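You operate a simulated robot arm through the tools that you are given. There is no shell and no other tool.

Carry out the task below with a simulated two-armed robot. There is one attempt and no reset: what you move stays moved.

## Task
Form a sheet with two dips of the mould.
Fine: shake each load even, then toss off its water; leave the flat sticks, catches, stirrer and white drain plug as they are.

The check looks at the end state, three seconds after you hand in, the way a careful person would. Anything else that was tipped, shoved, dropped, spilled or broken makes it a failure. Flat cloth is picked up by pressing the open fingertips on it (5 to 10 N) and closing them slowly along it; thin cloth reads only 2 to 8 mm in the jaws.

## Robot
Two 7-joint arms with fingered hands on one trunk that stands fixed in place. Base frame: the origin is at the foot of the trunk, x ahead of it, y to its left, z up. Readings come in mm, degrees, newtons and seconds.
The left shoulder is at [56, 186, 1207], the right one opposite. With the tool pointing down near the work surface each hand reaches from about 400 to 800 mm from the base axis, measured 20 degrees to its own side. Payload 3.6 kg a hand.
Tool frame (each hand has its own): the origin (TCP) lies between the finger pads and is the grasp point; the fingertips stand 26 mm ahead of it; z points along the fingers, y is the line along which they close. The gripper opens to 88 mm; its body begins 30 mm behind the TCP. The gripper is a hand of 3 fingers: y runs from the thumb to the fingers, the wrist lies at [-17, -98, -164] in the tool frame, and closing takes about 1.5 s.
Orientation is that of the tool frame in the base frame, as a unit quaternion [w, x, y, z]. With the fingers straight down and the wrist toward the robot, the tool's x, y and z point along [0, 1, 0], [1, 0, 0] and [0, 0, -1] of the base frame.

## Interface
- The arms move only by the tool play_rows. It takes "left_series", "right_series" or both (then of equal length, played together; a hand with none holds still); each is a list of rows, each an object of numbers (a shift or turn left out is 0, a gripper value left out holds the last): "ax", "ay", "az": the turn, a rotation vector about the base's x, y, z in rad; "dx", "dy", "dz": the shift along the base's x, y, z in mm. In form: [{"ax": .., "ay": .., "az": .., "dx": .., "dy": .., "dz": ..}, ...]. A call has 1 to 20 rows; each row is the pose to reach, as a shift and turn from the pose commanded when the call began. "left_grip" and "right_grip" are, for a hand that has rows, the opening in per cent of the stroke, from 0 (shut) to 100 (fully open), set as the call begins (left out, the last holds). Each row takes 0.2 s and may step no farther than 50 mm and 8.6 degrees from the row before; otherwise, or with a gripper value out of range, the whole call is refused. A pose out of reach is approached as far as the arm can. The call stops where the force on the tool passes 40 N (or 10 N more than at its start, if that is more) or the arm is blocked; 0.2 s more then pass. Each finger travels about 153 mm/s and halts on what it meets, pressing with about 23 N; the grip force reading is that of the motor and also rises with nothing between the fingers. The clock runs only during rows and for 0.2 s after the last one: add rows that repeat a pose to give the fingers time. It gives the time, the measured TCP pose, the force on the tool (base axes), the opening and the grip force at its end, in the units of the frame above (readings bear some noise), with the torque about the TCP (base axes, N m) and any sound that the robot's microphone picked up, and new pictures: "show" is both (left out), scene, wrist or none (wrist: the cameras of the hands that moved).
- Cameras (640 x 400 px; columns grow to the right, rows downward): "scene" is now at [206.5, -62.4, 1170.5]; the picture's right is [-0.75, -0.67, 0.00], its down [0.12, -0.14, -0.98] and it looks along [0.65, -0.73, 0.18] (base axes); focal length 214 px, centre (320, 200). "left" rides on the left gripper at [-56, -80, -102] in its tool frame; the picture's right is [-0.73, -0.32, 0.60], its down [0.62, -0.67, 0.41] and it looks along [0.27, 0.67, 0.69] (tool axes); focal length 247 px, centre (320, 200). "right" rides on the right gripper at [56, -80, -102] in its tool frame; the picture's right is [-0.74, 0.32, -0.60], its down [-0.62, -0.67, 0.41] and it looks along [-0.27, 0.67, 0.69] (tool axes); focal length 247 px, centre (320, 200). There is no depth. A picture from a camera that has moved, and an enlarged one, comes with that camera's place and axes in the base frame and with its lens.
- move_column(by): moves the trunk up (or, below 0, down) by that many mm; the arms and the scene camera ride with it, the base frame stays. It gives what a move gives, with no picture.
- curl_fingers(fingers, thumb_bend, thumb_turn, hand): sets how far each is bent, from 0 (flat) to 1 (curled in); at 0.3 the hand is open as for a grip, at 0.7 the pads meet at the TCP. One left out holds its place. A second passes; each finger stops where it meets its share of the squeeze, and holds until it gets a number again. A gripper value or a shape takes the hand back. It gives what a move gives, with no picture; readings hold the bend of each and the force on the fingers (four entries, about 0 where the hand has none), thumb and palm. thumb_turn goes from beside the hand (0) to across from the fingers (1), as for a grip.
- set_grasp(shape, hand): the hand has 3 fingers and takes this shape, open, in about a second: jaw (thumb against the fingers, like two jaws); tri (thumb and two fingers); tip (a fingertip pinch); poke (one finger out to press); point (the index stretched); flat (the hand flat); cup (the hand cupped); fist (a fist). The gripper value then closes the fingers along that shape, each until it touches; the sizes above hold for jaw. It gives what a move gives, with no picture.
- turn_head(pan, tilt): turns the head with the scene camera to pan (to the left, within 60 degrees either way) and tilt (down, from -29 to 69), counted from straight ahead of the robot (the tilt from the chest, where the trunk bows). It gives what a move gives, and a new picture of the scene camera.
- zoom(camera, box): a new picture of the part [left, top, right, bottom] of that camera's present view, enlarged. It takes no simulated time.
- close_job(): hands the job in; it is judged then, once.

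Places have to be worked out from the pictures, the camera data and where the tool is seen. Open the grippers and draw the arms clear of the work before you hand the job in, unless the task says otherwise.

The tools are called after "Call:" as a command line: name --argument value ..., lists and objects as JSON in quotes. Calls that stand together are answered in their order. play_rows: Moves the arms, as the interface text tells. Its arguments: {"type":"object","properties":{"left_series":{"type":"array"},"left_grip":{"type":"number"},"right_series":{"type":"array"},"right_grip":{"type":"number"},"show":{"type":"string","enum":["both","scene","wrist","none"]}},"required":[]} The other tools are called the same way: move_column (by) moves the trunk up or down; set_grasp (shape, hand) gives the hand a shape; curl_fingers (fingers, thumb_bend, thumb_turn, hand) moves the fingers one by one; turn_head (pan, tilt) turns the head that bears the scene camera; zoom (camera, box) takes an enlarged picture of a part of a camera's view; close_job () hands the job in.

At the start:

```text
t: 0.0
left_eef_pos: [405.7, -72.8, 1332.1]
left_tcp_rot: [0.0, 0.707, 0.707, 0.0]
left_wrist_force: [-0.8, -0.4, -0.5]
left_wrist_torque: [-0.02, -0.02, 0.02]
left_opening: 87.7
left_grasp_force: 0.0
left_shape: jaw
left_bend: [0.3, 0.3, 0.98]
left_finger forces: [0.0, 0.0, 0.0, 0.2, 0.0, 0.0]
right_eef_pos: [334.9, -429.3, 1330.8]
right_tcp_rot: [0.0, 0.707, 0.707, 0.0]
right_wrist_force: [0.4, -0.2, 0.5]
right_wrist_torque: [0.0, 0.01, 0.03]
right_opening: 87.9
right_grasp_force: 0.1
right_shape: jaw
right_bend: [0.3, 0.3, 0.98]
right_finger forces: [0.0, 0.0, 0.0, 0.0, 0.0, 0.0]
trunk travel left (down, up): [-350.0, 407.0]
head pan, tilt (commanded): [-48.3, -10.7]
```

scene: 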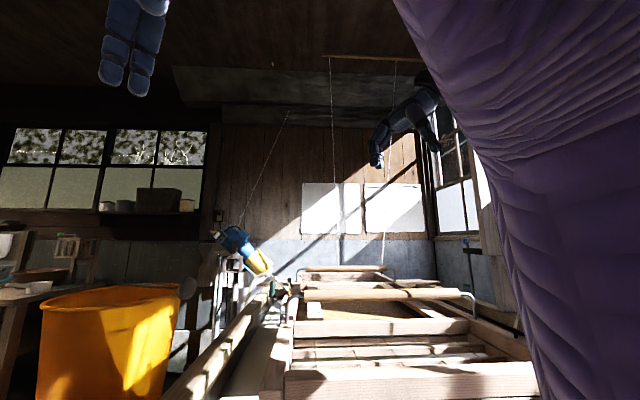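
right: 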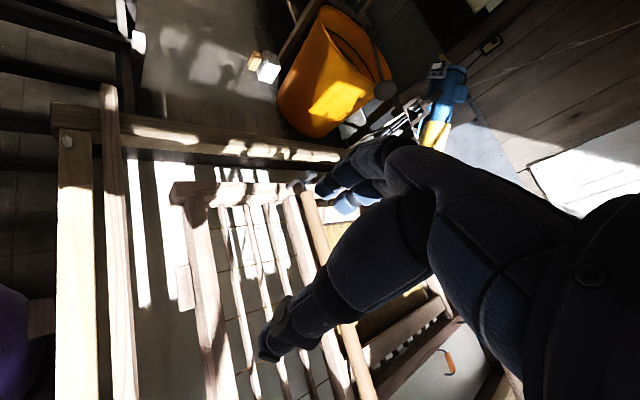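
left: 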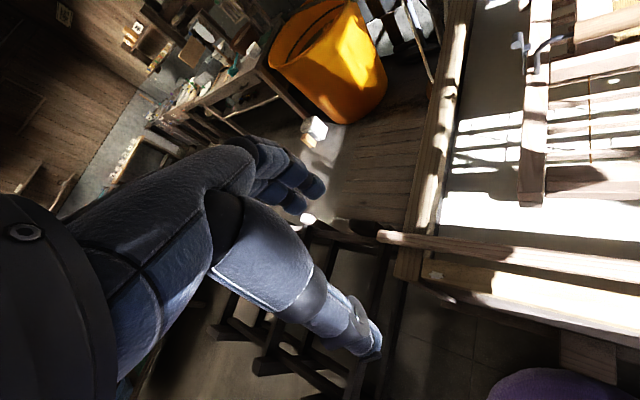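

The head is turned far right and slightly up; I see a vat with a wooden mould frame hanging from cords, an orange bucket and a stirrer. I turn the head to look down ahead for an overview.

Call:
turn_head --pan 0 --tilt 45

```text
t: 1.2
left_eef_pos: [406.5, -72.3, 1331.7]
left_tcp_rot: [0.0, 0.707, 0.708, 0.0]
left_wrist_force: [-0.2, 0.5, 1.4]
left_wrist_torque: [-0.02, 0.01, 0.01]
left_opening: 87.7
left_grasp_force: 0.0
left_shape: jaw
left_bend: [0.3, 0.3, 0.98]
left_finger forces: [0.1, 0.0, 0.1, 0.0, 0.0, 0.1]
right_eef_pos: [333.9, -426.7, 1331.9]
right_tcp_rot: [0.0, 0.707, 0.707, 0.0]
right_wrist_force: [0.2, 0.0, -0.2]
right_wrist_torque: [-0.02, 0.0, 0.01]
right_opening: 87.7
right_grasp_force: 0.0
right_shape: jaw
right_bend: [0.3, 0.3, 0.98]
right_finger forces: [0.0, 0.1, 0.0, 0.0, 0.1, 0.1]
trunk travel left (down, up): [-350.0, 407.0]
head pan, tilt (commanded): [0.0, 45.0]
camera scene: at [232.1, 0.2, 1083.4], right [0.0, -1.0, 0.0], down [-0.71, 0.0, -0.71], along [0.71, 0.0, -0.71], focal length 214 px, centre (320, 200)
```

scene: 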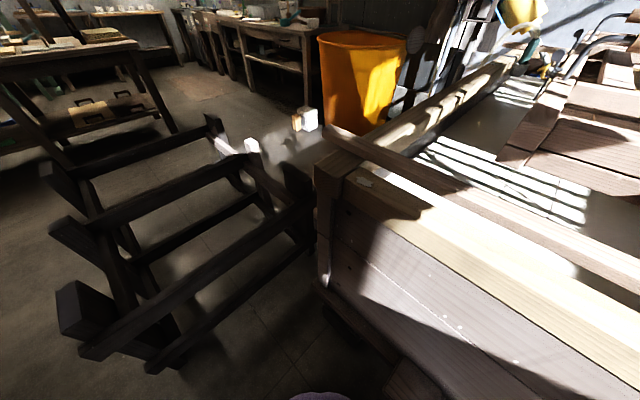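

The vat lies ahead-right. I pan to the right and down to see the vat and mould fully.

Call:
turn_head --pan -40 --tilt 35

Call:
turn_head --pan -60 --tilt 45

Call:
turn_head --pan -45 --tilt 10

Call:
turn_head --pan -40 --tilt -25

```text
t: 2.3
left_eef_pos: [405.9, -72.2, 1331.9]
left_tcp_rot: [0.0, 0.707, 0.707, 0.001]
left_wrist_force: [0.2, -0.4, 0.2]
left_wrist_torque: [0.01, -0.01, 0.0]
left_opening: 87.5
left_grasp_force: 0.0
left_shape: jaw
left_bend: [0.3, 0.3, 0.98]
left_finger forces: [0.0, 0.1, 0.0, 0.1, 0.1, 0.0]
right_eef_pos: [335.0, -428.8, 1332.5]
right_tcp_rot: [0.0, 0.706, 0.708, -0.001]
right_wrist_force: [-0.1, 1.0, 0.2]
right_wrist_torque: [-0.01, 0.0, 0.02]
right_opening: 87.9
right_grasp_force: 0.0
right_shape: jaw
right_bend: [0.3, 0.3, 0.98]
right_finger forces: [0.0, 0.1, 0.0, 0.0, 0.1, 0.1]
trunk travel left (down, up): [-350.0, 407.0]
head pan, tilt (commanded): [-40.0, 35.0]
camera scene: at [218.2, -56.3, 1098.1], right [-0.64, -0.77, 0.0], down [-0.44, 0.37, -0.82], along [0.63, -0.53, -0.57], focal length 214 px, centre (320, 200)
```

scene: 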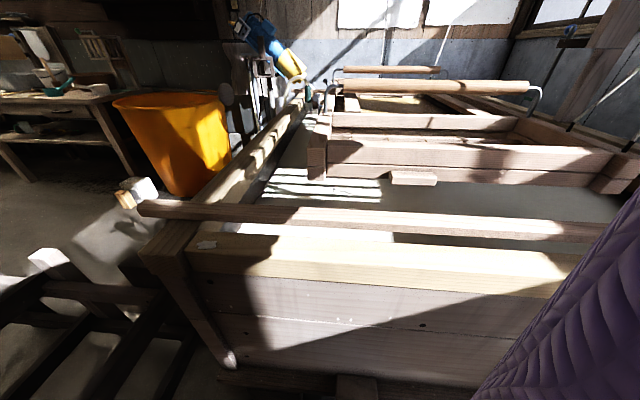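

```text
t: 3.1
left_eef_pos: [405.5, -72.5, 1331.5]
left_tcp_rot: [0.0, 0.706, 0.708, 0.0]
left_wrist_force: [0.4, 0.0, 0.1]
left_wrist_torque: [0.0, 0.0, 0.0]
left_opening: 87.7
left_grasp_force: 0.0
left_shape: jaw
left_bend: [0.3, 0.3, 0.98]
left_finger forces: [0.1, 0.0, 0.0, 0.1, 0.0, 0.0]
right_eef_pos: [334.8, -428.0, 1331.2]
right_tcp_rot: [0.0, 0.706, 0.708, 0.0]
right_wrist_force: [0.3, -0.2, 0.0]
right_wrist_torque: [-0.01, -0.01, 0.02]
right_opening: 87.7
right_grasp_force: 0.1
right_shape: jaw
right_bend: [0.3, 0.3, 0.98]
right_finger forces: [0.0, 0.1, 0.0, 0.0, 0.0, 0.0]
trunk travel left (down, up): [-350.0, 407.0]
head pan, tilt (commanded): [-60.0, 45.0]
camera scene: at [191.4, -70.2, 1083.4], right [-0.87, -0.5, 0.0], down [-0.35, 0.61, -0.71], along [0.35, -0.61, -0.71], focal length 214 px, centre (320, 200)
```

scene: 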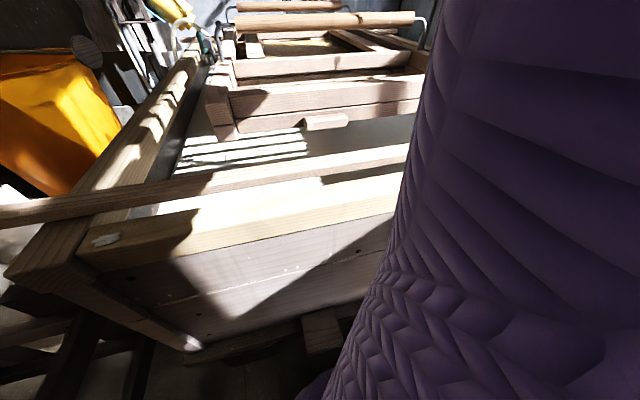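

```text
t: 4.2
left_eef_pos: [406.1, -72.2, 1332.2]
left_tcp_rot: [0.0, 0.706, 0.708, -0.001]
left_wrist_force: [1.0, -0.4, -0.5]
left_wrist_torque: [0.0, 0.0, -0.01]
left_opening: 87.8
left_grasp_force: 0.0
left_shape: jaw
left_bend: [0.3, 0.3, 0.98]
left_finger forces: [0.0, 0.0, 0.0, 0.1, 0.0, 0.0]
right_eef_pos: [335.5, -426.8, 1332.6]
right_tcp_rot: [0.0, 0.707, 0.707, 0.0]
right_wrist_force: [0.0, -0.3, 1.0]
right_wrist_torque: [-0.01, -0.01, -0.02]
right_opening: 87.6
right_grasp_force: 0.1
right_shape: jaw
right_bend: [0.3, 0.3, 0.98]
right_finger forces: [0.1, 0.0, 0.0, 0.0, 0.1, 0.0]
trunk travel left (down, up): [-350.0, 407.0]
head pan, tilt (commanded): [-45.0, 10.0]
camera scene: at [216.4, -65.5, 1138.2], right [-0.71, -0.71, 0.0], down [-0.12, 0.12, -0.98], along [0.7, -0.7, -0.17], focal length 214 px, centre (320, 200)
```

scene: 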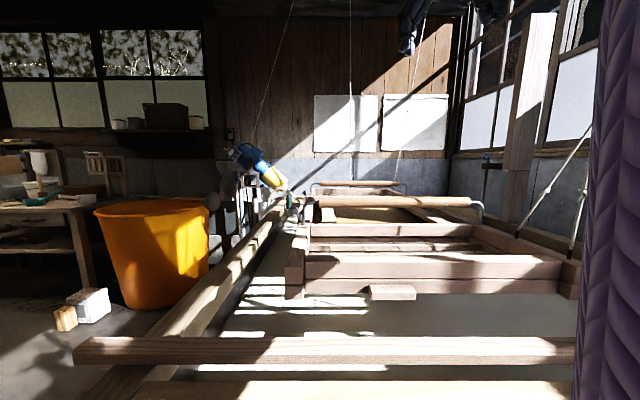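

```text
t: 5.2
left_eef_pos: [406.3, -73.6, 1331.5]
left_tcp_rot: [0.0, 0.707, 0.707, 0.0]
left_wrist_force: [-1.1, -0.9, -0.3]
left_wrist_torque: [-0.02, -0.01, -0.03]
left_opening: 87.9
left_grasp_force: 0.1
left_shape: jaw
left_bend: [0.3, 0.3, 0.98]
left_finger forces: [0.0, 0.1, 0.1, 0.0, 0.0, 0.0]
right_eef_pos: [333.8, -428.2, 1332.0]
right_tcp_rot: [0.001, 0.707, 0.708, 0.0]
right_wrist_force: [1.0, -0.4, -0.4]
right_wrist_torque: [0.03, -0.01, 0.01]
right_opening: 87.5
right_grasp_force: 0.1
right_shape: jaw
right_bend: [0.3, 0.3, 0.98]
right_finger forces: [0.0, 0.1, 0.0, 0.0, 0.0, 0.0]
trunk travel left (down, up): [-350.0, 407.0]
head pan, tilt (commanded): [-40.0, -25.0]
camera scene: at [205.2, -45.5, 1189.9], right [-0.64, -0.77, 0.0], down [0.32, -0.27, -0.91], along [0.69, -0.58, 0.42], focal length 214 px, centre (320, 200)
```

scene: 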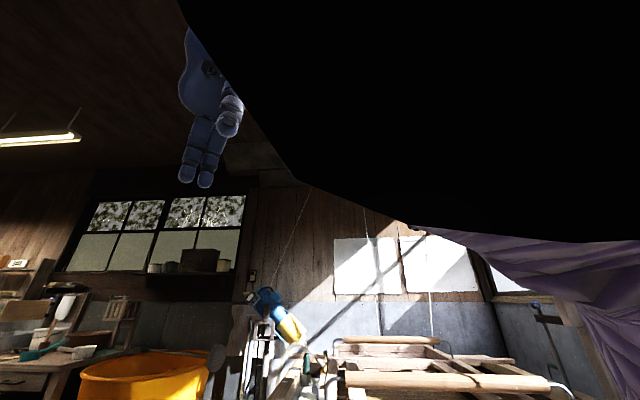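

I see the mould (wooden frame with bars) over the vat, hanging by cords. I turn to a useful angle and zoom for details.

Call:
turn_head --pan -45 --tilt 22

Call:
zoom --camera "scene" --box '[200, 60, 640, 335]'

Call:
zoom --camera "scene" --box '[240, 100, 440, 225]'

Call:
zoom --camera "scene" --box '[400, 60, 600, 185]'

Call:
zoom --camera "right" --box '[0, 0, 640, 400]'

Call:
zoom --camera "left" --box '[0, 0, 640, 400]'

```text
t: 6.3
left_eef_pos: [405.8, -73.8, 1330.4]
left_tcp_rot: [0.0, 0.706, 0.708, 0.0]
left_wrist_force: [-0.4, 0.8, 0.2]
left_wrist_torque: [0.03, -0.01, -0.01]
left_opening: 87.6
left_grasp_force: 0.1
left_shape: jaw
left_bend: [0.3, 0.3, 0.98]
left_finger forces: [0.0, 0.1, 0.0, 0.0, 0.0, 0.0]
right_eef_pos: [333.3, -428.6, 1332.1]
right_tcp_rot: [0.0, 0.706, 0.708, 0.001]
right_wrist_force: [0.2, -0.1, 0.4]
right_wrist_torque: [-0.05, -0.01, -0.04]
right_opening: 87.8
right_grasp_force: 0.2
right_shape: jaw
right_bend: [0.3, 0.3, 0.98]
right_finger forces: [0.0, 0.0, 0.0, 0.1, 0.0, 0.0]
trunk travel left (down, up): [-350.0, 407.0]
head pan, tilt (commanded): [-45.0, 22.0]
camera scene: at [216.4, -65.4, 1118.8], right [-0.71, -0.71, 0.0], down [-0.26, 0.26, -0.93], along [0.66, -0.66, -0.37], focal length 214 px, centre (320, 200)
```

scene: 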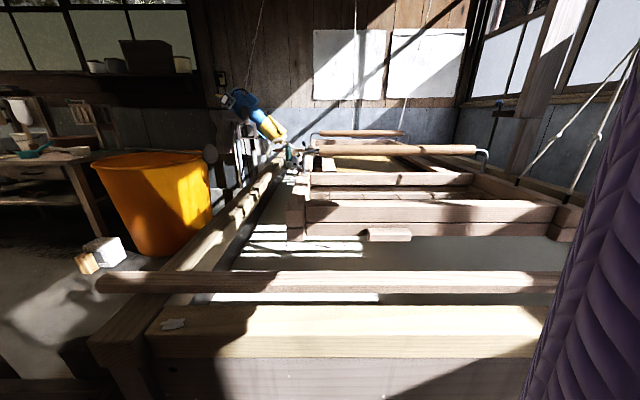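

```text
1.45 times, centred on (420, 198) of scene
camera zoom: at [216.4, -65.4, 1118.8], right [-0.71, -0.71, 0.0], down [-0.26, 0.26, -0.93], along [0.66, -0.66, -0.37], focal length 312 px, centre (174, 204)
```

zoom: 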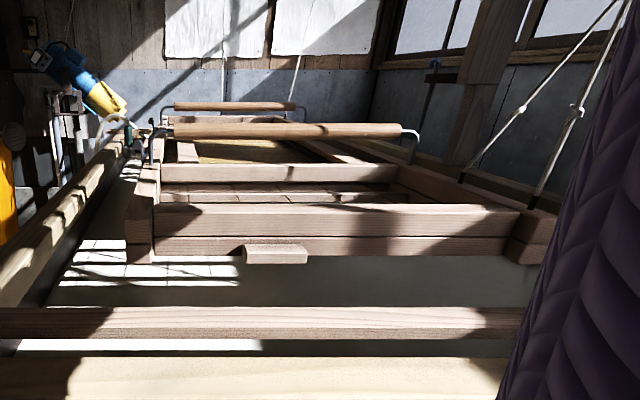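

```text
3.20 times, centred on (340, 162) of scene
camera zoom: at [216.4, -65.4, 1118.8], right [-0.71, -0.71, 0.0], down [-0.26, 0.26, -0.93], along [0.66, -0.66, -0.37], focal length 686 px, centre (256, 320)
```

zoom: 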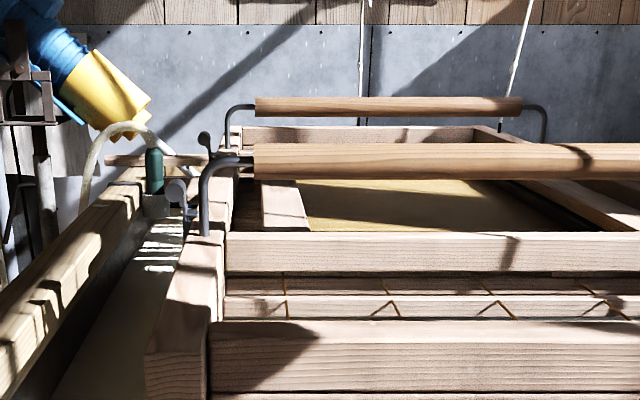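

```text
3.20 times, centred on (500, 122) of scene
camera zoom: at [216.4, -65.4, 1118.8], right [-0.71, -0.71, 0.0], down [-0.26, 0.26, -0.93], along [0.66, -0.66, -0.37], focal length 686 px, centre (-256, 448)
```

zoom: 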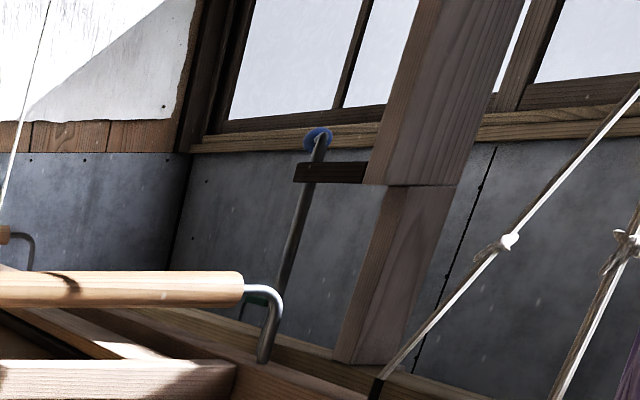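

```text
1.00 times, centred on (320, 200) of right (not enlarged: the box is as wide or as high as the picture)
camera zoom: at [253.1, -371.5, 1435.0], right [0.32, -0.73, 0.6], down [-0.66, -0.62, -0.41], along [0.68, -0.27, -0.69], focal length 247 px, centre (320, 200)
```

zoom: 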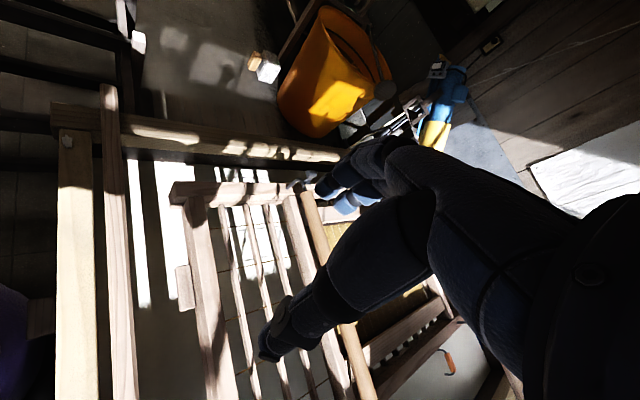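

```text
1.00 times, centred on (320, 200) of left (not enlarged: the box is as wide or as high as the picture)
camera zoom: at [326.5, -129.7, 1434.2], right [-0.32, -0.74, -0.6], down [-0.67, 0.62, -0.41], along [0.67, 0.27, -0.69], focal length 247 px, centre (320, 200)
```

zoom: 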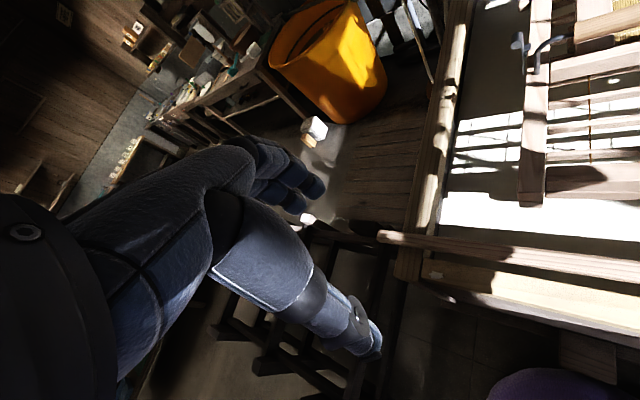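

The vat stands ahead-right, turned about 45–60° from my heading. I raise the trunk partway to get a higher view and a baseline for triangulating.

Call:
move_column --by 200

Call:
turn_head --pan -45 --tilt 35

Call:
turn_head --pan -60 --tilt 0

```text
t: 8.5
left_eef_pos: [407.1, -73.8, 1531.7]
left_tcp_rot: [-0.002, 0.707, 0.707, -0.001]
left_wrist_force: [-0.5, -0.3, -0.2]
left_wrist_torque: [-0.02, -0.01, 0.0]
left_opening: 87.6
left_grasp_force: 0.2
left_shape: jaw
left_bend: [0.3, 0.3, 0.98]
left_finger forces: [0.0, 0.0, 0.0, 0.0, 0.1, 0.1]
right_eef_pos: [334.2, -428.1, 1531.9]
right_tcp_rot: [0.0, 0.707, 0.707, 0.0]
right_wrist_force: [0.8, 0.3, -0.2]
right_wrist_torque: [-0.02, -0.01, 0.03]
right_opening: 88.0
right_grasp_force: 0.0
right_shape: jaw
right_bend: [0.3, 0.3, 0.98]
right_finger forces: [0.0, 0.0, 0.1, 0.1, 0.0, 0.0]
trunk travel left (down, up): [-550.0, 207.0]
head pan, tilt (commanded): [-45.0, 22.0]
```

```text
t: 9.2
left_eef_pos: [405.3, -73.0, 1531.4]
left_tcp_rot: [0.001, 0.707, 0.707, 0.0]
left_wrist_force: [-0.6, 0.2, -0.3]
left_wrist_torque: [0.01, 0.0, -0.02]
left_opening: 87.7
left_grasp_force: 0.0
left_shape: jaw
left_bend: [0.3, 0.3, 0.98]
left_finger forces: [0.0, 0.1, 0.0, 0.0, 0.0, 0.0]
right_eef_pos: [334.9, -428.2, 1533.0]
right_tcp_rot: [0.001, 0.707, 0.708, 0.001]
right_wrist_force: [0.2, 0.3, -0.6]
right_wrist_torque: [0.0, -0.03, 0.03]
right_opening: 88.0
right_grasp_force: 0.0
right_shape: jaw
right_bend: [0.3, 0.3, 0.98]
right_finger forces: [0.1, 0.0, 0.0, 0.1, 0.0, 0.0]
trunk travel left (down, up): [-550.0, 207.0]
head pan, tilt (commanded): [-45.0, 35.0]
camera scene: at [196.1, -62.0, 1308.0], right [-0.71, -0.71, 0.0], down [-0.41, 0.41, -0.82], along [0.58, -0.58, -0.57], focal length 214 px, centre (320, 200)
```

scene: 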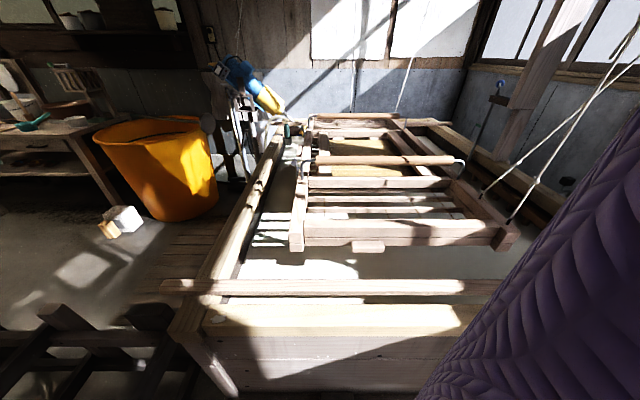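

```text
t: 10.2
left_eef_pos: [405.9, -72.4, 1532.1]
left_tcp_rot: [0.0, 0.707, 0.708, 0.0]
left_wrist_force: [0.4, -0.5, 0.3]
left_wrist_torque: [0.01, -0.02, -0.02]
left_opening: 87.6
left_grasp_force: 0.0
left_shape: jaw
left_bend: [0.3, 0.3, 0.98]
left_finger forces: [0.1, 0.0, 0.0, 0.1, 0.1, 0.1]
right_eef_pos: [334.5, -428.0, 1531.0]
right_tcp_rot: [0.0, 0.707, 0.707, 0.0]
right_wrist_force: [1.6, 0.1, 0.6]
right_wrist_torque: [-0.03, -0.01, -0.04]
right_opening: 87.7
right_grasp_force: 0.1
right_shape: jaw
right_bend: [0.3, 0.3, 0.98]
right_finger forces: [0.0, 0.0, 0.0, 0.1, 0.1, 0.0]
trunk travel left (down, up): [-550.0, 207.0]
head pan, tilt (commanded): [-60.0, 0.0]
camera scene: at [178.9, -77.7, 1364.0], right [-0.87, -0.5, 0.0], down [0.0, 0.0, -1.0], along [0.5, -0.87, 0.0], focal length 214 px, centre (320, 200)
```

scene: 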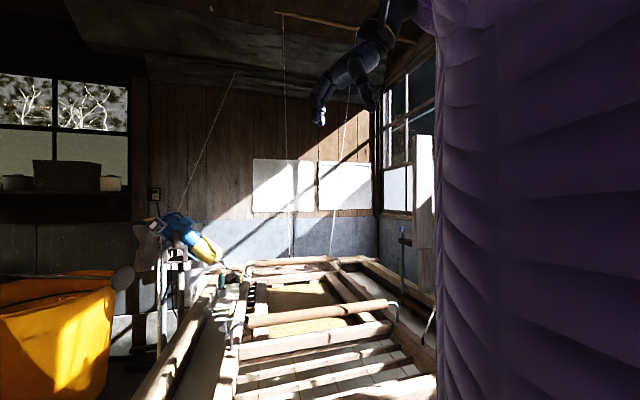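

The higher view helps. I go up the rest of the way and look down on the vat from the top.

Call:
move_column --by 200

Call:
turn_head --pan -45 --tilt 45

Call:
zoom --camera "scene" --box '[220, 80, 540, 280]'

Call:
zoom --camera "right" --box '[0, 0, 640, 400]'

Call:
zoom --camera "left" --box '[320, 0, 640, 200]'

```text
t: 12.4
left_eef_pos: [406.1, -73.6, 1731.7]
left_tcp_rot: [-0.001, 0.706, 0.708, -0.001]
left_wrist_force: [0.7, 0.6, -0.5]
left_wrist_torque: [-0.04, 0.0, -0.03]
left_opening: 87.5
left_grasp_force: 0.1
left_shape: jaw
left_bend: [0.3, 0.3, 0.98]
left_finger forces: [0.1, 0.1, 0.1, 0.0, 0.0, 0.1]
right_eef_pos: [334.9, -427.9, 1730.7]
right_tcp_rot: [-0.001, 0.707, 0.707, 0.0]
right_wrist_force: [-0.4, 0.0, -0.4]
right_wrist_torque: [0.01, 0.01, 0.0]
right_opening: 87.6
right_grasp_force: 0.0
right_shape: jaw
right_bend: [0.3, 0.3, 0.98]
right_finger forces: [0.0, 0.0, 0.1, 0.1, 0.0, 0.1]
trunk travel left (down, up): [-750.0, 7.0]
head pan, tilt (commanded): [-60.0, 0.0]
```

```text
t: 13.5
left_eef_pos: [406.6, -72.6, 1731.7]
left_tcp_rot: [0.0, 0.707, 0.708, 0.001]
left_wrist_force: [0.3, 0.9, 0.7]
left_wrist_torque: [-0.01, -0.01, 0.02]
left_opening: 87.7
left_grasp_force: 0.0
left_shape: jaw
left_bend: [0.3, 0.3, 0.98]
left_finger forces: [0.1, 0.0, 0.0, 0.0, 0.0, 0.0]
right_eef_pos: [334.4, -428.3, 1731.0]
right_tcp_rot: [0.001, 0.707, 0.707, 0.0]
right_wrist_force: [-0.1, 0.0, -0.9]
right_wrist_torque: [-0.02, -0.01, -0.02]
right_opening: 87.7
right_grasp_force: 0.1
right_shape: jaw
right_bend: [0.3, 0.3, 0.98]
right_finger forces: [0.0, 0.0, 0.0, 0.0, 0.0, 0.0]
trunk travel left (down, up): [-750.0, 7.0]
head pan, tilt (commanded): [-45.0, 45.0]
camera scene: at [188.5, -57.4, 1494.8], right [-0.71, -0.71, 0.0], down [-0.5, 0.5, -0.71], along [0.5, -0.5, -0.71], focal length 214 px, centre (320, 200)
```

scene: 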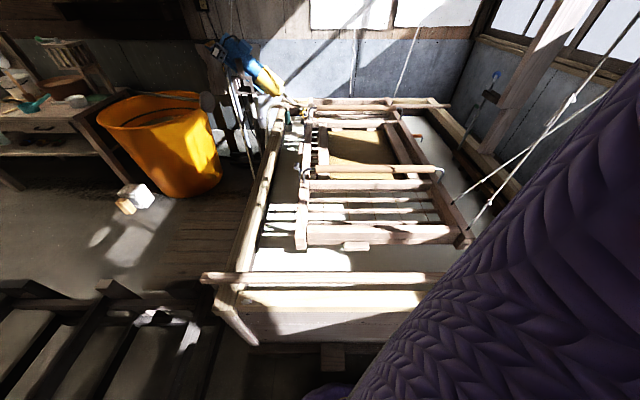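

```text
2.00 times, centred on (380, 180) of scene
camera zoom: at [188.5, -57.4, 1494.8], right [-0.71, -0.71, 0.0], down [-0.5, 0.5, -0.71], along [0.5, -0.5, -0.71], focal length 429 px, centre (200, 240)
```

zoom: 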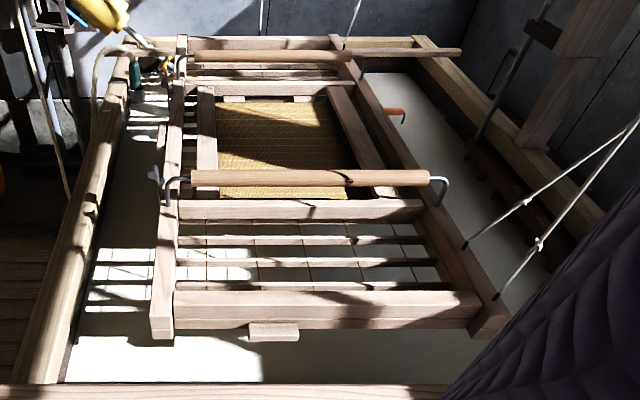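

```text
1.00 times, centred on (320, 200) of right (not enlarged: the box is as wide or as high as the picture)
camera zoom: at [253.1, -371.5, 1835.0], right [0.32, -0.73, 0.6], down [-0.66, -0.62, -0.41], along [0.68, -0.27, -0.69], focal length 247 px, centre (320, 200)
```

zoom: 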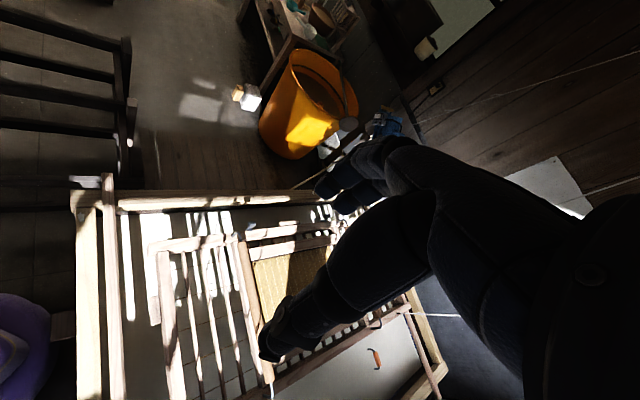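

```text
2.00 times, centred on (480, 100) of left
camera zoom: at [326.5, -129.8, 1834.3], right [-0.32, -0.74, -0.6], down [-0.67, 0.62, -0.41], along [0.67, 0.27, -0.69], focal length 494 px, centre (0, 400)
```

zoom: 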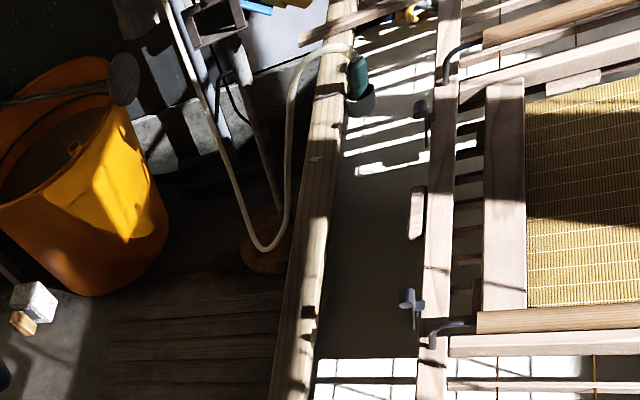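

The mould appears as a long frame with two crosswise handles; near handle about (645,-491)→(336,-793) at z≈1025, with su (bamboo screen) between the handles. I zoom in more for details of the joints, cords and catches.

Call:
zoom --camera "scene" --box '[290, 90, 450, 190]'

Call:
zoom --camera "scene" --box '[290, 160, 450, 260]'

Call:
zoom --camera "scene" --box '[410, 130, 570, 230]'

Call:
zoom --camera "scene" --box '[260, 60, 420, 160]'

Call:
turn_head --pan -60 --tilt 30

Call:
turn_head --pan -60 --tilt -25

```text
4.00 times, centred on (370, 140) of scene
camera zoom: at [188.5, -57.4, 1494.8], right [-0.71, -0.71, 0.0], down [-0.5, 0.5, -0.71], along [0.5, -0.5, -0.71], focal length 858 px, centre (120, 440)
```

zoom: 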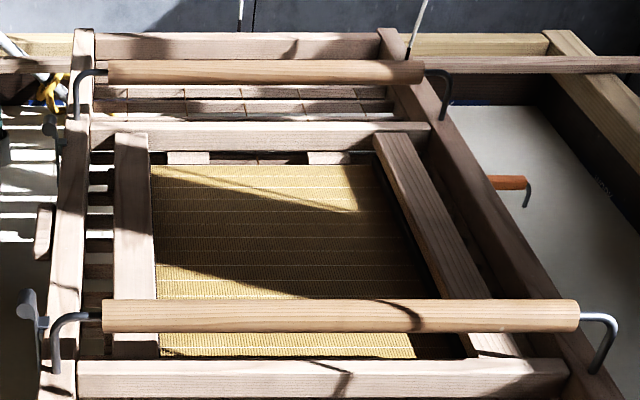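

```text
4.00 times, centred on (370, 210) of scene
camera zoom: at [188.5, -57.4, 1494.8], right [-0.71, -0.71, 0.0], down [-0.5, 0.5, -0.71], along [0.5, -0.5, -0.71], focal length 858 px, centre (120, 160)
```

zoom: 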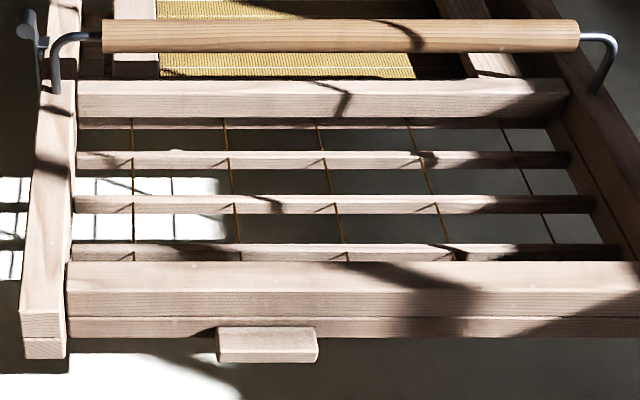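

```text
4.00 times, centred on (490, 180) of scene
camera zoom: at [188.5, -57.4, 1494.8], right [-0.71, -0.71, 0.0], down [-0.5, 0.5, -0.71], along [0.5, -0.5, -0.71], focal length 858 px, centre (-360, 280)
```

zoom: 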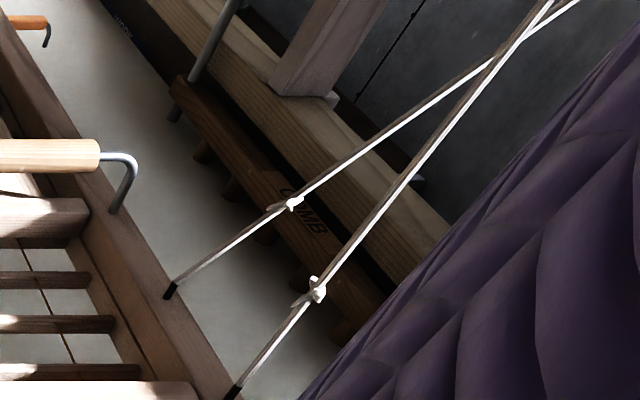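

```text
4.00 times, centred on (340, 110) of scene
camera zoom: at [188.5, -57.4, 1494.8], right [-0.71, -0.71, 0.0], down [-0.5, 0.5, -0.71], along [0.5, -0.5, -0.71], focal length 858 px, centre (240, 560)
```

zoom: 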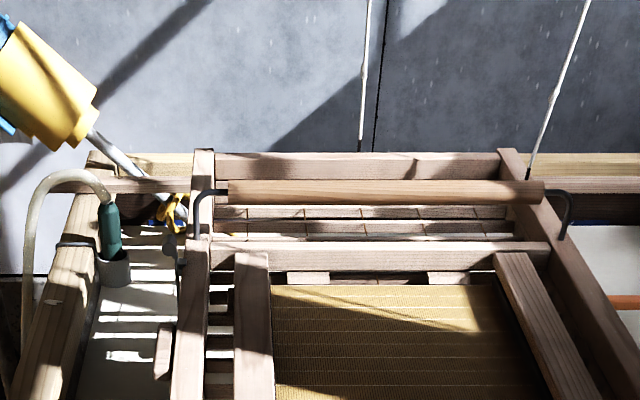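

```text
t: 14.3
left_eef_pos: [405.9, -72.4, 1730.6]
left_tcp_rot: [0.001, 0.707, 0.707, 0.0]
left_wrist_force: [0.7, 0.5, -0.2]
left_wrist_torque: [-0.02, -0.02, -0.01]
left_opening: 87.7
left_grasp_force: 0.1
left_shape: jaw
left_bend: [0.3, 0.3, 0.98]
left_finger forces: [0.0, 0.1, 0.0, 0.1, 0.0, 0.0]
right_eef_pos: [333.6, -428.7, 1731.9]
right_tcp_rot: [0.0, 0.706, 0.708, 0.0]
right_wrist_force: [-0.1, 0.6, 0.5]
right_wrist_torque: [0.01, 0.0, 0.03]
right_opening: 87.7
right_grasp_force: 0.1
right_shape: jaw
right_bend: [0.3, 0.3, 0.98]
right_finger forces: [0.1, 0.0, 0.1, 0.1, 0.0, 0.0]
trunk travel left (down, up): [-750.0, 7.0]
head pan, tilt (commanded): [-60.0, 30.0]
camera scene: at [176.3, -78.1, 1517.3], right [-0.87, -0.5, 0.0], down [-0.25, 0.43, -0.87], along [0.43, -0.75, -0.5], focal length 214 px, centre (320, 200)
```

scene: 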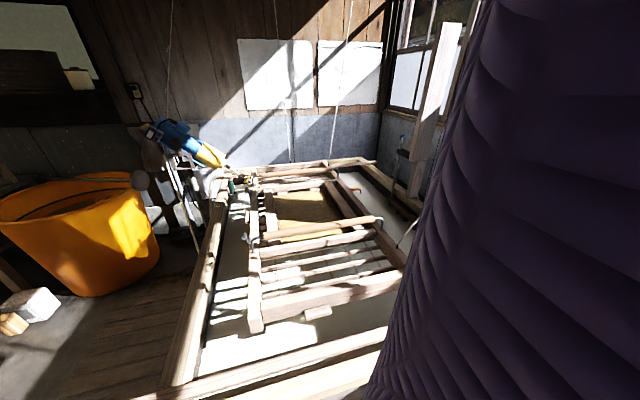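

```text
t: 15.6
left_eef_pos: [406.4, -74.0, 1732.2]
left_tcp_rot: [0.001, 0.706, 0.708, 0.0]
left_wrist_force: [-0.6, 0.1, -0.1]
left_wrist_torque: [-0.03, -0.01, 0.0]
left_opening: 87.6
left_grasp_force: 0.0
left_shape: jaw
left_bend: [0.3, 0.3, 0.98]
left_finger forces: [0.0, 0.0, 0.1, 0.1, 0.0, 0.0]
right_eef_pos: [334.0, -428.6, 1732.5]
right_tcp_rot: [0.001, 0.706, 0.708, 0.0]
right_wrist_force: [-0.1, -0.2, -1.3]
right_wrist_torque: [0.0, 0.02, -0.01]
right_opening: 87.8
right_grasp_force: 0.1
right_shape: jaw
right_bend: [0.3, 0.3, 0.98]
right_finger forces: [0.0, 0.0, 0.0, 0.1, 0.1, 0.0]
trunk travel left (down, up): [-750.0, 7.0]
head pan, tilt (commanded): [-60.0, -25.0]
camera scene: at [166.6, -61.4, 1601.4], right [-0.87, -0.5, 0.0], down [0.21, -0.37, -0.91], along [0.45, -0.79, 0.42], focal length 214 px, centre (320, 200)
```

scene: 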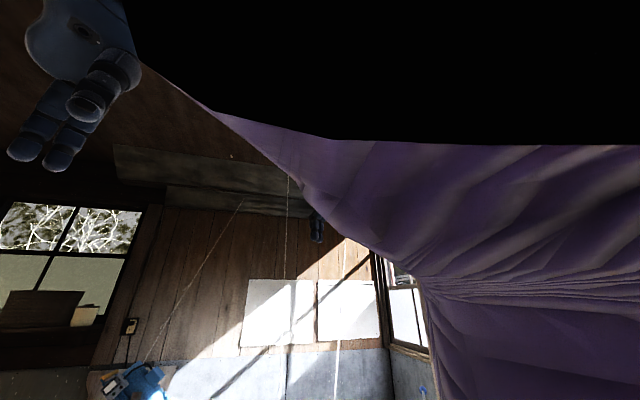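

Two vertical cords hold the right (far-from-corner) side bar near (153,-660) and (216,-760), so I must keep the arms clear of these. I swing the left hand over toward the mould and turn it so its camera looks down on it.

Call:
play_rows --left_series '[{"dx": 8, "dy": -13, "dz": -25, "az": -0.11}, {"dx": 16, "dy": -26, "dz": -50, "az": -0.22}, {"dx": 24, "dy": -39, "dz": -75, "az": -0.33}, {"dx": 32, "dy": -52, "dz": -100, "az": -0.44}, {"dx": 40, "dy": -65, "dz": -125, "az": -0.55}, {"dx": 48, "dy": -78, "dz": -150, "az": -0.66}, {"dx": 56, "dy": -91, "dz": -175, "az": -0.77}, {"dx": 64, "dy": -104, "dz": -200, "az": -0.88}, {"dx": 72, "dy": -117, "dz": -225, "az": -0.99}, {"dx": 80, "dy": -130, "dz": -250, "az": -1.1}]' --show "wrist"

```text
t: 17.8
left_eef_pos: [486.0, -204.1, 1478.2]
left_tcp_rot: [-0.001, 0.972, 0.234, 0.0]
left_wrist_force: [0.2, -0.1, 0.8]
left_wrist_torque: [0.01, 0.0, 0.01]
left_opening: 87.8
left_grasp_force: 0.1
left_shape: jaw
left_bend: [0.3, 0.3, 0.98]
left_finger forces: [0.0, 0.0, 0.0, 0.0, 0.0, 0.0]
right_eef_pos: [334.3, -429.7, 1730.1]
right_tcp_rot: [0.0, 0.707, 0.708, 0.001]
right_wrist_force: [-0.5, -0.1, 0.8]
right_wrist_torque: [0.01, -0.02, 0.02]
right_opening: 87.6
right_grasp_force: 0.1
right_shape: jaw
right_bend: [0.3, 0.3, 0.98]
right_finger forces: [0.0, 0.0, 0.0, 0.1, 0.0, 0.0]
trunk travel left (down, up): [-750.0, 7.0]
head pan, tilt (commanded): [-60.0, -25.0]
camera left: at [399.9, -158.5, 1579.8], right [-0.8, -0.05, -0.6], down [0.25, 0.88, -0.41], along [0.55, -0.48, -0.69], focal length 247 px, centre (320, 200)
```

left: 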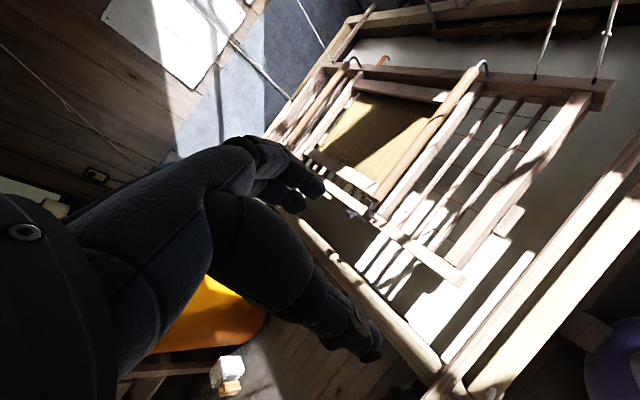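

Good overhead view of the whole mould. I zoom into it for structure.

Call:
zoom --camera "left" --box '[260, 40, 460, 165]'

Call:
zoom --camera "left" --box '[300, 130, 500, 255]'

Call:
zoom --camera "left" --box '[440, 30, 640, 155]'

Call:
zoom --camera "left" --box '[440, 180, 640, 305]'

```text
3.20 times, centred on (360, 102) of left
camera zoom: at [399.9, -158.5, 1579.8], right [-0.8, -0.05, -0.6], down [0.25, 0.88, -0.41], along [0.55, -0.48, -0.69], focal length 790 px, centre (192, 512)
```

zoom: 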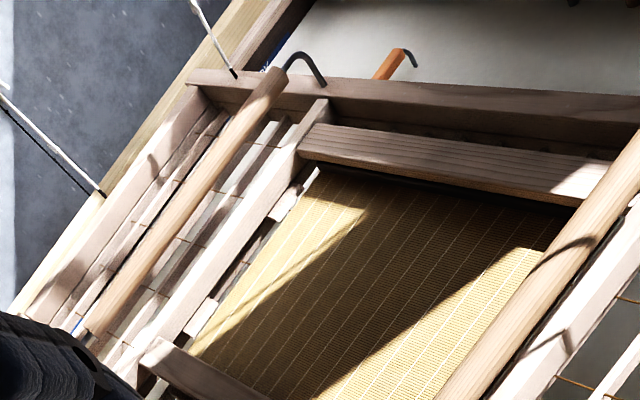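

```text
3.20 times, centred on (400, 192) of left
camera zoom: at [399.9, -158.5, 1579.8], right [-0.8, -0.05, -0.6], down [0.25, 0.88, -0.41], along [0.55, -0.48, -0.69], focal length 790 px, centre (64, 224)
```

zoom: 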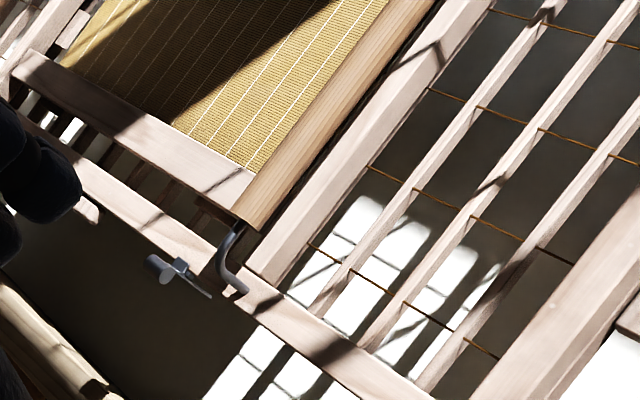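

```text
3.20 times, centred on (540, 92) of left
camera zoom: at [399.9, -158.5, 1579.8], right [-0.8, -0.05, -0.6], down [0.25, 0.88, -0.41], along [0.55, -0.48, -0.69], focal length 790 px, centre (-384, 544)
```

zoom: 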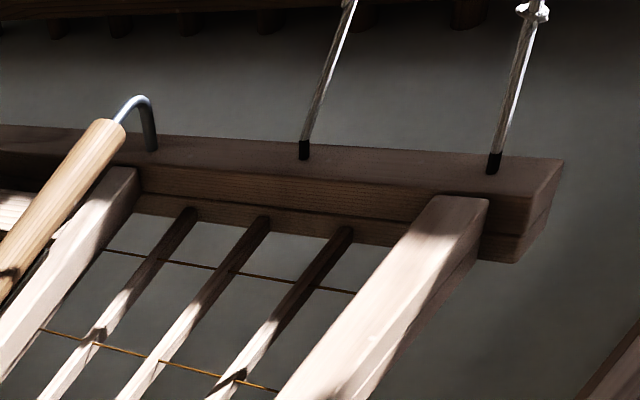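

```text
3.20 times, centred on (540, 242) of left
camera zoom: at [399.9, -158.5, 1579.8], right [-0.8, -0.05, -0.6], down [0.25, 0.88, -0.41], along [0.55, -0.48, -0.69], focal length 790 px, centre (-384, 64)
```

zoom: 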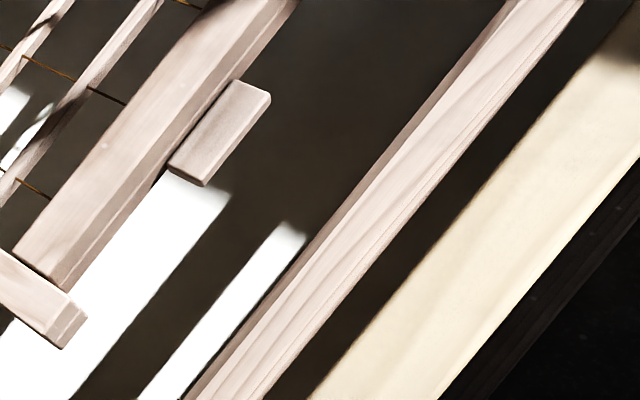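

The handle's position from two cameras agrees: left end (645,-491,1024), right end ≈(342,-795,1024), rod about 32 mm thick; mould frame top z≈960. I lower the trunk 200 mm and bring the right hand above the middle of the near handle, turned so the jaws close across the rod.

Call:
move_column --by -200

Call:
play_rows --right_series '[{"dx": 16, "dy": -21, "dz": -33, "az": -0.08}, {"dx": 32, "dy": -43, "dz": -66, "az": -0.16}, {"dx": 47, "dy": -64, "dz": -99, "az": -0.24}, {"dx": 63, "dy": -86, "dz": -132, "az": -0.32}, {"dx": 79, "dy": -107, "dz": -165, "az": -0.4}, {"dx": 95, "dy": -129, "dz": -198, "az": -0.48}, {"dx": 111, "dy": -150, "dz": -231, "az": -0.56}, {"dx": 126, "dy": -172, "dz": -264, "az": -0.64}, {"dx": 142, "dy": -193, "dz": -297, "az": -0.72}, {"dx": 158, "dy": -215, "dz": -330, "az": -0.785}]' --show "both"

Call:
turn_head --pan -50 --tilt 40

```text
t: 19.9
left_eef_pos: [485.3, -202.4, 1281.9]
left_tcp_rot: [0.0, 0.972, 0.234, -0.001]
left_wrist_force: [0.0, -0.5, -0.5]
left_wrist_torque: [0.0, 0.01, 0.03]
left_opening: 87.5
left_grasp_force: 0.1
left_shape: jaw
left_bend: [0.3, 0.3, 0.98]
left_finger forces: [0.0, 0.0, 0.0, 0.0, 0.0, 0.0]
right_eef_pos: [335.1, -428.3, 1531.0]
right_tcp_rot: [0.0, 0.706, 0.708, 0.0]
right_wrist_force: [0.0, 0.8, 0.3]
right_wrist_torque: [-0.01, 0.0, -0.02]
right_opening: 87.7
right_grasp_force: 0.0
right_shape: jaw
right_bend: [0.3, 0.3, 0.98]
right_finger forces: [0.1, 0.1, 0.0, 0.0, 0.0, 0.0]
trunk travel left (down, up): [-550.0, 207.0]
head pan, tilt (commanded): [-60.0, -25.0]
```

```text
t: 22.1
left_eef_pos: [486.5, -204.4, 1280.7]
left_tcp_rot: [-0.001, 0.972, 0.234, -0.001]
left_wrist_force: [-0.3, 0.4, 0.1]
left_wrist_torque: [0.02, 0.02, -0.03]
left_opening: 87.8
left_grasp_force: 0.0
left_shape: jaw
left_bend: [0.3, 0.3, 0.98]
left_finger forces: [0.0, 0.0, 0.0, 0.0, 0.0, 0.0]
right_eef_pos: [493.0, -642.3, 1201.9]
right_tcp_rot: [0.0, 0.924, 0.383, 0.001]
right_wrist_force: [-0.7, 0.3, -0.4]
right_wrist_torque: [0.01, 0.01, -0.01]
right_opening: 87.9
right_grasp_force: 0.1
right_shape: jaw
right_bend: [0.3, 0.3, 0.98]
right_finger forces: [0.1, 0.0, 0.0, 0.0, 0.0, 0.0]
trunk travel left (down, up): [-550.0, 207.0]
head pan, tilt (commanded): [-60.0, -25.0]
camera scene: at [170.6, -61.7, 1399.6], right [-0.87, -0.5, 0.0], down [0.21, -0.37, -0.91], along [0.45, -0.79, 0.42], focal length 214 px, centre (320, 200)
camera right: at [475.8, -545.1, 1304.4], right [-0.3, -0.75, 0.6], down [-0.91, 0.03, -0.41], along [0.29, -0.67, -0.69], focal length 247 px, centre (320, 200)
```

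scene: 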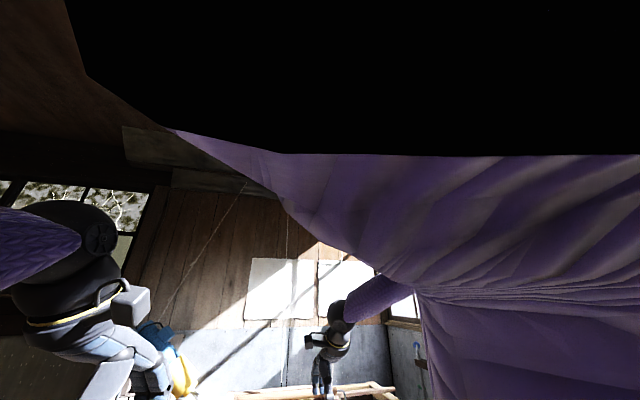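
right: 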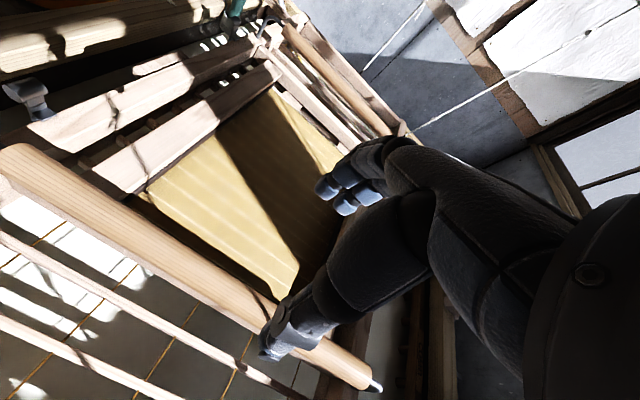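

```text
t: 23.5
left_eef_pos: [487.2, -203.5, 1283.5]
left_tcp_rot: [0.0, 0.972, 0.234, -0.001]
left_wrist_force: [0.8, -0.9, -0.2]
left_wrist_torque: [0.03, 0.01, 0.01]
left_opening: 87.6
left_grasp_force: 0.1
left_shape: jaw
left_bend: [0.3, 0.3, 0.98]
left_finger forces: [0.1, 0.0, 0.0, 0.0, 0.0, 0.0]
right_eef_pos: [492.2, -641.8, 1202.0]
right_tcp_rot: [0.0, 0.923, 0.384, 0.0]
right_wrist_force: [0.2, 0.5, 0.3]
right_wrist_torque: [0.01, -0.03, 0.01]
right_opening: 87.9
right_grasp_force: 0.1
right_shape: jaw
right_bend: [0.3, 0.3, 0.98]
right_finger forces: [0.0, 0.1, 0.1, 0.0, 0.0, 0.0]
trunk travel left (down, up): [-550.0, 207.0]
head pan, tilt (commanded): [-50.0, 40.0]
camera scene: at [188.6, -65.0, 1300.5], right [-0.77, -0.64, 0.0], down [-0.41, 0.49, -0.77], along [0.49, -0.59, -0.64], focal length 214 px, centre (320, 200)
```

scene: 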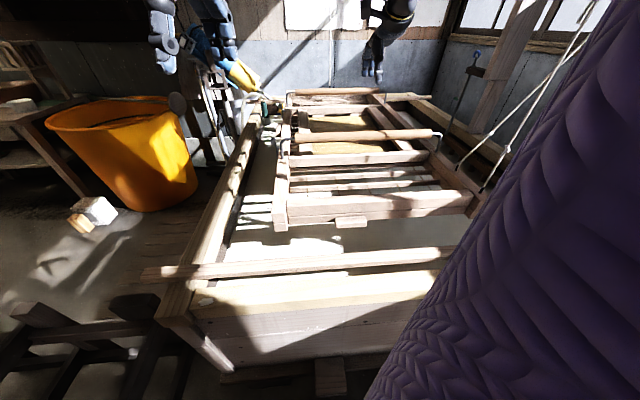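

The right hand is above the handle's middle, with jaws across the rod. I descend around it with the jaws open.

Call:
play_rows --right_series '[{"dz": -40}, {"dz": -80}, {"dz": -115}, {"dz": -145}, {"dz": -165}, {"dz": -175}]' --right_grip 100 --show "both"

Call:
zoom --camera "scene" --box '[270, 70, 470, 195]'

```text
t: 24.9
left_eef_pos: [484.7, -205.3, 1282.1]
left_tcp_rot: [-0.001, 0.972, 0.234, 0.001]
left_wrist_force: [-0.6, -0.7, -0.6]
left_wrist_torque: [-0.03, 0.02, -0.01]
left_opening: 87.8
left_grasp_force: 0.0
left_shape: jaw
left_bend: [0.3, 0.3, 0.98]
left_finger forces: [0.0, 0.0, 0.0, 0.1, 0.0, 0.1]
right_eef_pos: [457.5, -629.0, 1068.9]
right_tcp_rot: [-0.001, 0.924, 0.383, 0.002]
right_wrist_force: [0.7, 0.1, 0.0]
right_wrist_torque: [0.01, 0.01, -0.05]
right_opening: 87.6
right_grasp_force: 0.1
right_shape: jaw
right_bend: [0.3, 0.3, 0.98]
right_finger forces: [0.0, 0.1, 0.0, 0.1, 0.0, 0.1]
right hand out of reach, approached as far as the arm can: row 3, 4, 5, 6
trunk travel left (down, up): [-550.0, 207.0]
head pan, tilt (commanded): [-50.0, 40.0]
camera scene: at [187.1, -65.5, 1300.6], right [-0.77, -0.64, 0.0], down [-0.41, 0.49, -0.77], along [0.49, -0.59, -0.64], focal length 214 px, centre (320, 200)
camera right: at [438.8, -532.3, 1171.7], right [-0.3, -0.75, 0.6], down [-0.91, 0.03, -0.41], along [0.29, -0.67, -0.69], focal length 247 px, centre (320, 200)
```

scene: 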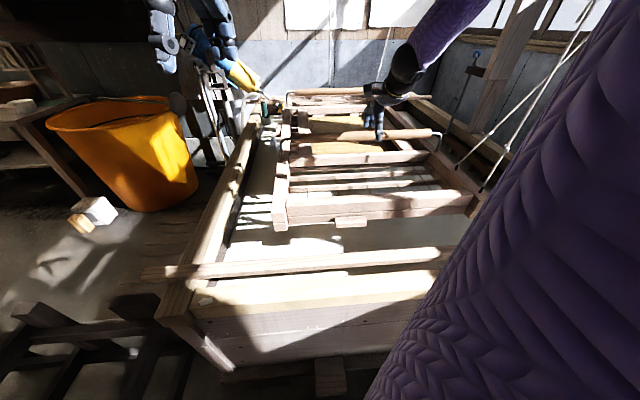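
right: 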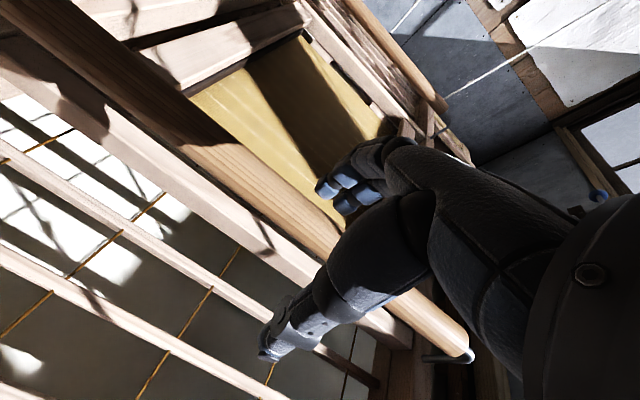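

```text
3.20 times, centred on (370, 132) of scene
camera zoom: at [187.1, -65.5, 1300.6], right [-0.77, -0.64, 0.0], down [-0.41, 0.49, -0.77], along [0.49, -0.59, -0.64], focal length 686 px, centre (160, 416)
```

zoom: 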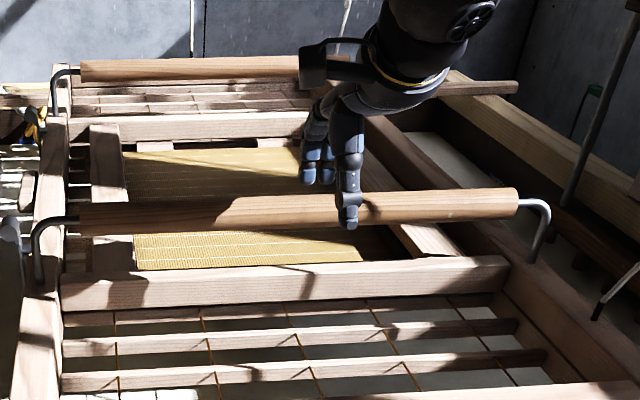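

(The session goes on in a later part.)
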